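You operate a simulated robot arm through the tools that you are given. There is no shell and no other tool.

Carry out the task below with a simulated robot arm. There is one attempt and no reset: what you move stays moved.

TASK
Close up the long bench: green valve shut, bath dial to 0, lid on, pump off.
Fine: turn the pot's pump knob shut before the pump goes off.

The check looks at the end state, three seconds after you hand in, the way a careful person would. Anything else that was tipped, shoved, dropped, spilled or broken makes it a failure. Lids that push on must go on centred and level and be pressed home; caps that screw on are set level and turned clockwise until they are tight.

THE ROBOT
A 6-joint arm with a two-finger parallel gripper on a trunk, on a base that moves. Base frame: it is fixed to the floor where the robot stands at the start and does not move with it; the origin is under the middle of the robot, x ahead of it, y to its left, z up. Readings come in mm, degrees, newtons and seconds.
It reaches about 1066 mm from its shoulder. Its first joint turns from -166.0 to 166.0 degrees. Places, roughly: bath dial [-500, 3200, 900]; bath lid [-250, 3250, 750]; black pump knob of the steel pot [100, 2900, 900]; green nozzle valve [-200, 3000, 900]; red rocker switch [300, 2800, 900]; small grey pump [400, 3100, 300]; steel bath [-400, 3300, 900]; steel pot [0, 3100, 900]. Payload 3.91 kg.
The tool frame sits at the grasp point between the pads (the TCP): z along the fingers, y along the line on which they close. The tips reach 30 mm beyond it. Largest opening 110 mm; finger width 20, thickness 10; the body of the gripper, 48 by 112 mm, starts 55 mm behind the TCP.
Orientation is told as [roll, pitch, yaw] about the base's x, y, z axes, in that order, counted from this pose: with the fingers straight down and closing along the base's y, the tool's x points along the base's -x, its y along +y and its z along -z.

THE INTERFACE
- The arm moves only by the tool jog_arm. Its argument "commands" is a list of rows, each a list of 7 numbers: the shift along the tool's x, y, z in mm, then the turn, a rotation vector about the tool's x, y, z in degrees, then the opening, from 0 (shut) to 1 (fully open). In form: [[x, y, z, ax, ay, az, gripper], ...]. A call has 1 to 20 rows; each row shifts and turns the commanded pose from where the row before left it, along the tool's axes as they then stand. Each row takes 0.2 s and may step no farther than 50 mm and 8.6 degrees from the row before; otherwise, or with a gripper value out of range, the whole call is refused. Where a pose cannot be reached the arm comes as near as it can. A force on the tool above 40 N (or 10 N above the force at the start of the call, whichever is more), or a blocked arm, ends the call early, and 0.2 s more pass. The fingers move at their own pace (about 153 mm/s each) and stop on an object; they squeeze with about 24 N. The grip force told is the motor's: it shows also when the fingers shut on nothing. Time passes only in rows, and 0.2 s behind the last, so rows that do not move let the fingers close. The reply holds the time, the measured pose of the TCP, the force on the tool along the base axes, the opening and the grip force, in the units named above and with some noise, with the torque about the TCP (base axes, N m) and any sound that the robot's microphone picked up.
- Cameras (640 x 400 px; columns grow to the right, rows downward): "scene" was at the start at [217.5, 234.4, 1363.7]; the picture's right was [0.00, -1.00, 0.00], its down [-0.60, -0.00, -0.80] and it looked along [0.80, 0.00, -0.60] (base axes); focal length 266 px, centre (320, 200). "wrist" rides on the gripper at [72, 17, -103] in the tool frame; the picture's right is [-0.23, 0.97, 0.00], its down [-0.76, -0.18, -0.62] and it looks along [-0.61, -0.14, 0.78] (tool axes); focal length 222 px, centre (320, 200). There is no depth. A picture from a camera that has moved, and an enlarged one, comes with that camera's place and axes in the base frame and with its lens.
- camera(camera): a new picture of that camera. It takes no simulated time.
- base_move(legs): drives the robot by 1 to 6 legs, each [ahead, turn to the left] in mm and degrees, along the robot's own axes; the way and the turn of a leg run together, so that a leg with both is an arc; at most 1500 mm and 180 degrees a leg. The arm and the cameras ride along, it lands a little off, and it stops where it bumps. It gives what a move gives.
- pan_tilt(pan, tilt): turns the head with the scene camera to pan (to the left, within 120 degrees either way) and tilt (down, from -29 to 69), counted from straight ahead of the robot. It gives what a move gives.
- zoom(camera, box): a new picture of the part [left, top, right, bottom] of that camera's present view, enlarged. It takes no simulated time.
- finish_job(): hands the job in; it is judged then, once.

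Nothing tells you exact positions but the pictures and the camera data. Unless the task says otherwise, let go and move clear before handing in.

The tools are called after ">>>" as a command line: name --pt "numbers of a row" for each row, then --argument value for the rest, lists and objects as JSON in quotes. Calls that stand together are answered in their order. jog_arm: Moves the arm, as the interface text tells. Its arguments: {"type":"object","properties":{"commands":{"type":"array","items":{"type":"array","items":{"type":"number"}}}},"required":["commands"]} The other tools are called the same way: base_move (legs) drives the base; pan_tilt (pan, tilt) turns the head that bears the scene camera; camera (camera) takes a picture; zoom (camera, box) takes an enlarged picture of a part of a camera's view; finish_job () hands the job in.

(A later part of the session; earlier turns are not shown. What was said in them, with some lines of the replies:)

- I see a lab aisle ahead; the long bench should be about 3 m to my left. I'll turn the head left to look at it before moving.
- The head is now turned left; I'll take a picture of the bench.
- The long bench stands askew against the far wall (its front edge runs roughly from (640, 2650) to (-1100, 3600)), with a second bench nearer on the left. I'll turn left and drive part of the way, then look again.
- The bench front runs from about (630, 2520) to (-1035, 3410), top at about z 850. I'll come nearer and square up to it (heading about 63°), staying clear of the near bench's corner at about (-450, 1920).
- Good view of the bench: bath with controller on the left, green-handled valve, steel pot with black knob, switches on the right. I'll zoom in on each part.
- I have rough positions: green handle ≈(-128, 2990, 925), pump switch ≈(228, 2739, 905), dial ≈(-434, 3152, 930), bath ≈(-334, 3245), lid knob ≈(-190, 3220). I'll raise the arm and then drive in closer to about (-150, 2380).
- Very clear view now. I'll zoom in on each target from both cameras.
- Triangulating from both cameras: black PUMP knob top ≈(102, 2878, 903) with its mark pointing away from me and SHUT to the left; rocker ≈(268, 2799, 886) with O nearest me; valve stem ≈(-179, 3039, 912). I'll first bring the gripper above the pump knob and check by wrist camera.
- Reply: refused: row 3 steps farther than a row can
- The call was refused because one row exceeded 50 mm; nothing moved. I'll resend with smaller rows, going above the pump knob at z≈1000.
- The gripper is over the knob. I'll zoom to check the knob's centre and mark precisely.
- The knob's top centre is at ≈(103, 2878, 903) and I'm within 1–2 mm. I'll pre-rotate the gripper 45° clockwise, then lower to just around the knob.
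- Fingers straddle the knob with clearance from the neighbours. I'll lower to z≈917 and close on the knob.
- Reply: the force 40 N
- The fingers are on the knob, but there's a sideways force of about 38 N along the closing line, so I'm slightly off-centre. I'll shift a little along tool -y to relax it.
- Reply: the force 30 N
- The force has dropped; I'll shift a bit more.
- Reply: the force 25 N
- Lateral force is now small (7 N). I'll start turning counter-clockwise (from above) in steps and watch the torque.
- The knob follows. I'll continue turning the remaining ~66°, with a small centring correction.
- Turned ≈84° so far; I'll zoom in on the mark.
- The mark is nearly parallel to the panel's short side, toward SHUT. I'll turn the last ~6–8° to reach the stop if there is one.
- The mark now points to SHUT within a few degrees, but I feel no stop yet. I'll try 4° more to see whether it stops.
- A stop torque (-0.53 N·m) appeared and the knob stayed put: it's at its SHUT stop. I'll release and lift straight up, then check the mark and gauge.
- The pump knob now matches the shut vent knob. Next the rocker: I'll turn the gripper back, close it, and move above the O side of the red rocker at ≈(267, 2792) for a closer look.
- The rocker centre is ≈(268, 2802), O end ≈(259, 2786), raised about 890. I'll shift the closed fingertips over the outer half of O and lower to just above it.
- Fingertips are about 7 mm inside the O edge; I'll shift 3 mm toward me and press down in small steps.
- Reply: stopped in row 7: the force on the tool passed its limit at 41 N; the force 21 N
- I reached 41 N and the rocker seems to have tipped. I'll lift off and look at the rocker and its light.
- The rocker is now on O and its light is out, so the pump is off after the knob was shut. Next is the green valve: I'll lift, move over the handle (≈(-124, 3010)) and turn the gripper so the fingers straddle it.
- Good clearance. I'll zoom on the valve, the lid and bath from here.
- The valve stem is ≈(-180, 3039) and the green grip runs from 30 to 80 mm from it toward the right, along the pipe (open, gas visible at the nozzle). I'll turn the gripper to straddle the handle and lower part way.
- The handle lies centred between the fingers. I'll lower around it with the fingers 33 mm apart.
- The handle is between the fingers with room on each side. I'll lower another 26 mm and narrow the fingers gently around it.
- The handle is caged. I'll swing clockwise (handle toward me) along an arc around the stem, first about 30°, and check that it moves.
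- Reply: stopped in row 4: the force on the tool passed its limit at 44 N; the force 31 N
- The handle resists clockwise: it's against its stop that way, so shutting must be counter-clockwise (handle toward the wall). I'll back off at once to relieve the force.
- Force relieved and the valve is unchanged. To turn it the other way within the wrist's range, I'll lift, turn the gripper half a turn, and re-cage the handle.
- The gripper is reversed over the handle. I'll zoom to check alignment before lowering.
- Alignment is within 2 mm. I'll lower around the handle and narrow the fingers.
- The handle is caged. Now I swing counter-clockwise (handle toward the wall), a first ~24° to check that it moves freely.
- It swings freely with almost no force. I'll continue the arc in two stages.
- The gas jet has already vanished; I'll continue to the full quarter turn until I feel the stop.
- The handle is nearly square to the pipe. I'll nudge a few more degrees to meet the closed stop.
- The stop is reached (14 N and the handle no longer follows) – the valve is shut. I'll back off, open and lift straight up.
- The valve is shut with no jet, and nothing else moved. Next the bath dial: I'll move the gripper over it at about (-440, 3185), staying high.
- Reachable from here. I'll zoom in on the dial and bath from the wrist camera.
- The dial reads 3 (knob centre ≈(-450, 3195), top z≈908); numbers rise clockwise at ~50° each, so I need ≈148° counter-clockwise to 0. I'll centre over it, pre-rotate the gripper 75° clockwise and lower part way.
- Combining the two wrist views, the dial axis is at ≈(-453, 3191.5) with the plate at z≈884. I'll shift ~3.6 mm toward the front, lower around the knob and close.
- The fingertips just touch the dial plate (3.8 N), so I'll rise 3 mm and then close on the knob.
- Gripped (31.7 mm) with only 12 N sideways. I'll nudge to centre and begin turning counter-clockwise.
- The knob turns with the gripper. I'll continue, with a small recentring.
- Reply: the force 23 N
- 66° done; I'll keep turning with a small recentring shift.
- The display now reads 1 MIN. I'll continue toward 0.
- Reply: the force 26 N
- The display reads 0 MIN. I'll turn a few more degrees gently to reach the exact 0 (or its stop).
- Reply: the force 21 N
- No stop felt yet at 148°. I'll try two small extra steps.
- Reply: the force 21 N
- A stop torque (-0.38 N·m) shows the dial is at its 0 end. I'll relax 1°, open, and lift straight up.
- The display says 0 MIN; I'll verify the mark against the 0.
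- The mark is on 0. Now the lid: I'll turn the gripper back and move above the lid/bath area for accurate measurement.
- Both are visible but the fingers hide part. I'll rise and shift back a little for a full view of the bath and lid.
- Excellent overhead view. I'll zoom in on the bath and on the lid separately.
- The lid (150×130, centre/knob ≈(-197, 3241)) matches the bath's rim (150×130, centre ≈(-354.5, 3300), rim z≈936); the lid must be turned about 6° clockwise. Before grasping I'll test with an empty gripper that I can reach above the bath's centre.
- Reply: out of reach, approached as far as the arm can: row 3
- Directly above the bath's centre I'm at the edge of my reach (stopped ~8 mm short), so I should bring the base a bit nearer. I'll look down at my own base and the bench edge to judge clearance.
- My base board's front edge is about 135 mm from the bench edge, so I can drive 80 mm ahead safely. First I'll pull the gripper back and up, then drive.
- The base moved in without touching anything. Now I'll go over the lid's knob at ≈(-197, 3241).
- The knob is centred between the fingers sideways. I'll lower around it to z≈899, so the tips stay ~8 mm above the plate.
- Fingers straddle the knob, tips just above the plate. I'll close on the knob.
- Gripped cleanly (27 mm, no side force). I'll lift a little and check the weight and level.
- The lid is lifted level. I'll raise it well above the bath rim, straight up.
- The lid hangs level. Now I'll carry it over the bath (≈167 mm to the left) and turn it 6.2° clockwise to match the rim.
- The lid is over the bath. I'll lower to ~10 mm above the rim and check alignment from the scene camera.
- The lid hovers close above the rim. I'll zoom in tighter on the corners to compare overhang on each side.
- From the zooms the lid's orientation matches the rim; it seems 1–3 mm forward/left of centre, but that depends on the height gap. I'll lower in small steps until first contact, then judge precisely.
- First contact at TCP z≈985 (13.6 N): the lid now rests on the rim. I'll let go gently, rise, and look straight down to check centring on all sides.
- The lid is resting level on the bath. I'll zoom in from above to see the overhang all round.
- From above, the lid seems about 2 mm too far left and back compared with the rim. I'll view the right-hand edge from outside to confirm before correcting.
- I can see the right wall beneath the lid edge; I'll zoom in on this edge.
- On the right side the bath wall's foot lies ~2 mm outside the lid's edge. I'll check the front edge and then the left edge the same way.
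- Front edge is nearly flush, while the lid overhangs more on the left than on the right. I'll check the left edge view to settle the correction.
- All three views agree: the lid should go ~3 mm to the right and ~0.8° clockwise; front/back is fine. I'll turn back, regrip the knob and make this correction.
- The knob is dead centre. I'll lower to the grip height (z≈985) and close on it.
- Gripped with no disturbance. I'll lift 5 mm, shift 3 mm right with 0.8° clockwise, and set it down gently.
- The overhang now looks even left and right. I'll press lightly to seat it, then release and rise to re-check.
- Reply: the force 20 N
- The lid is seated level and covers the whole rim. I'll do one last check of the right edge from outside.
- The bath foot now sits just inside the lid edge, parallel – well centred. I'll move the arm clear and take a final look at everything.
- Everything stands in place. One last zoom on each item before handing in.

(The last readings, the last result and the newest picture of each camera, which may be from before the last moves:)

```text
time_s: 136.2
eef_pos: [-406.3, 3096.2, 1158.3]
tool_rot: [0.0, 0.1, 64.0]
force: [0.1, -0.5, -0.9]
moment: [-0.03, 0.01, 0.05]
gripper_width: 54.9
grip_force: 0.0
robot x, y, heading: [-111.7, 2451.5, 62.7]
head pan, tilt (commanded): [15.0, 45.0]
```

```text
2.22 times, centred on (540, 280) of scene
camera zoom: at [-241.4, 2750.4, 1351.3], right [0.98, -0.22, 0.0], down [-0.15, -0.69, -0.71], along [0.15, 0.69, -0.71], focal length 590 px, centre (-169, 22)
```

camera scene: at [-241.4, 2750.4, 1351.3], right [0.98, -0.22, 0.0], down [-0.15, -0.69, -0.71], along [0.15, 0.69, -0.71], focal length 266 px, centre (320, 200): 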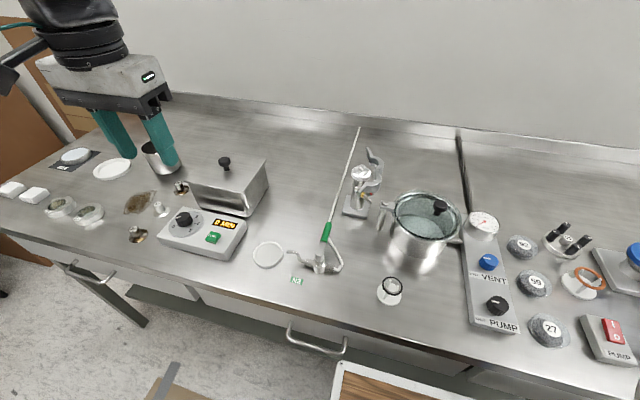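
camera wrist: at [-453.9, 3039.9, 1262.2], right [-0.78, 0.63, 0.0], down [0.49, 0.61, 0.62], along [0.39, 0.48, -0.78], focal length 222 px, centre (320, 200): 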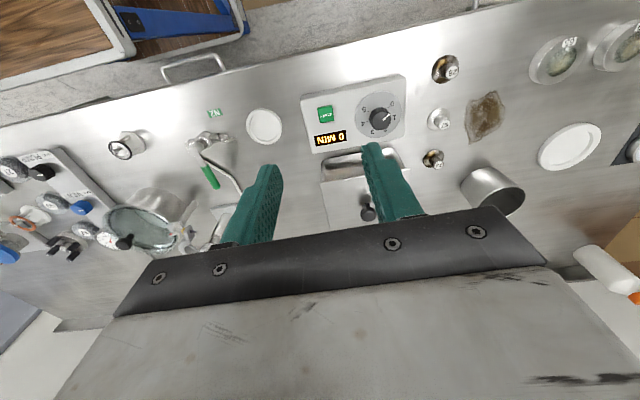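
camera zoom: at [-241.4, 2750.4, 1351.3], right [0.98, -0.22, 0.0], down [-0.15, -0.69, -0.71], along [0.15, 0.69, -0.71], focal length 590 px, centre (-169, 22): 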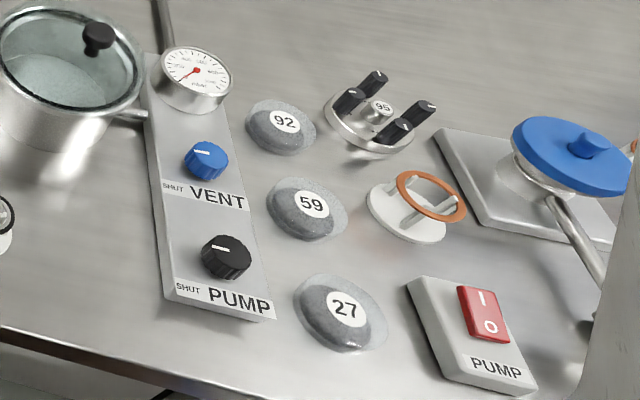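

The green valve is shut with no gas jet, the dial is on 0, and the lid is level and centred on the bath. The pot's pump knob points to SHUT, and the pump rocker is on O with its light out. The gripper is empty and clear, so I'm handing in.

>>> finish_job

```text
The job is handed in.
```

The long bench is closed up and the job is handed in; the check's result hasn't come back to me.

- **Pot's pump knob:** turned to its SHUT stop before I touched the pump switch.
- **Pump:** the red rocker is on O and its light is out.
- **Green valve:** turned a quarter turn to its stop, and the gas jet has stopped. I first tried the wrong direction and met the stop at about 44 N. I backed off at once and nothing shifted.
- **Bath dial:** at its 0 stop, with the display reading 0 MIN.
- **Bath lid:** resting flat on the rim and lightly pressed down. I regripped it once to move it 3 mm right; by my last measurements it is centred to within about 1 mm.

In the final pictures nothing else on the bench had moved. The gripper was open and clear when I handed in.
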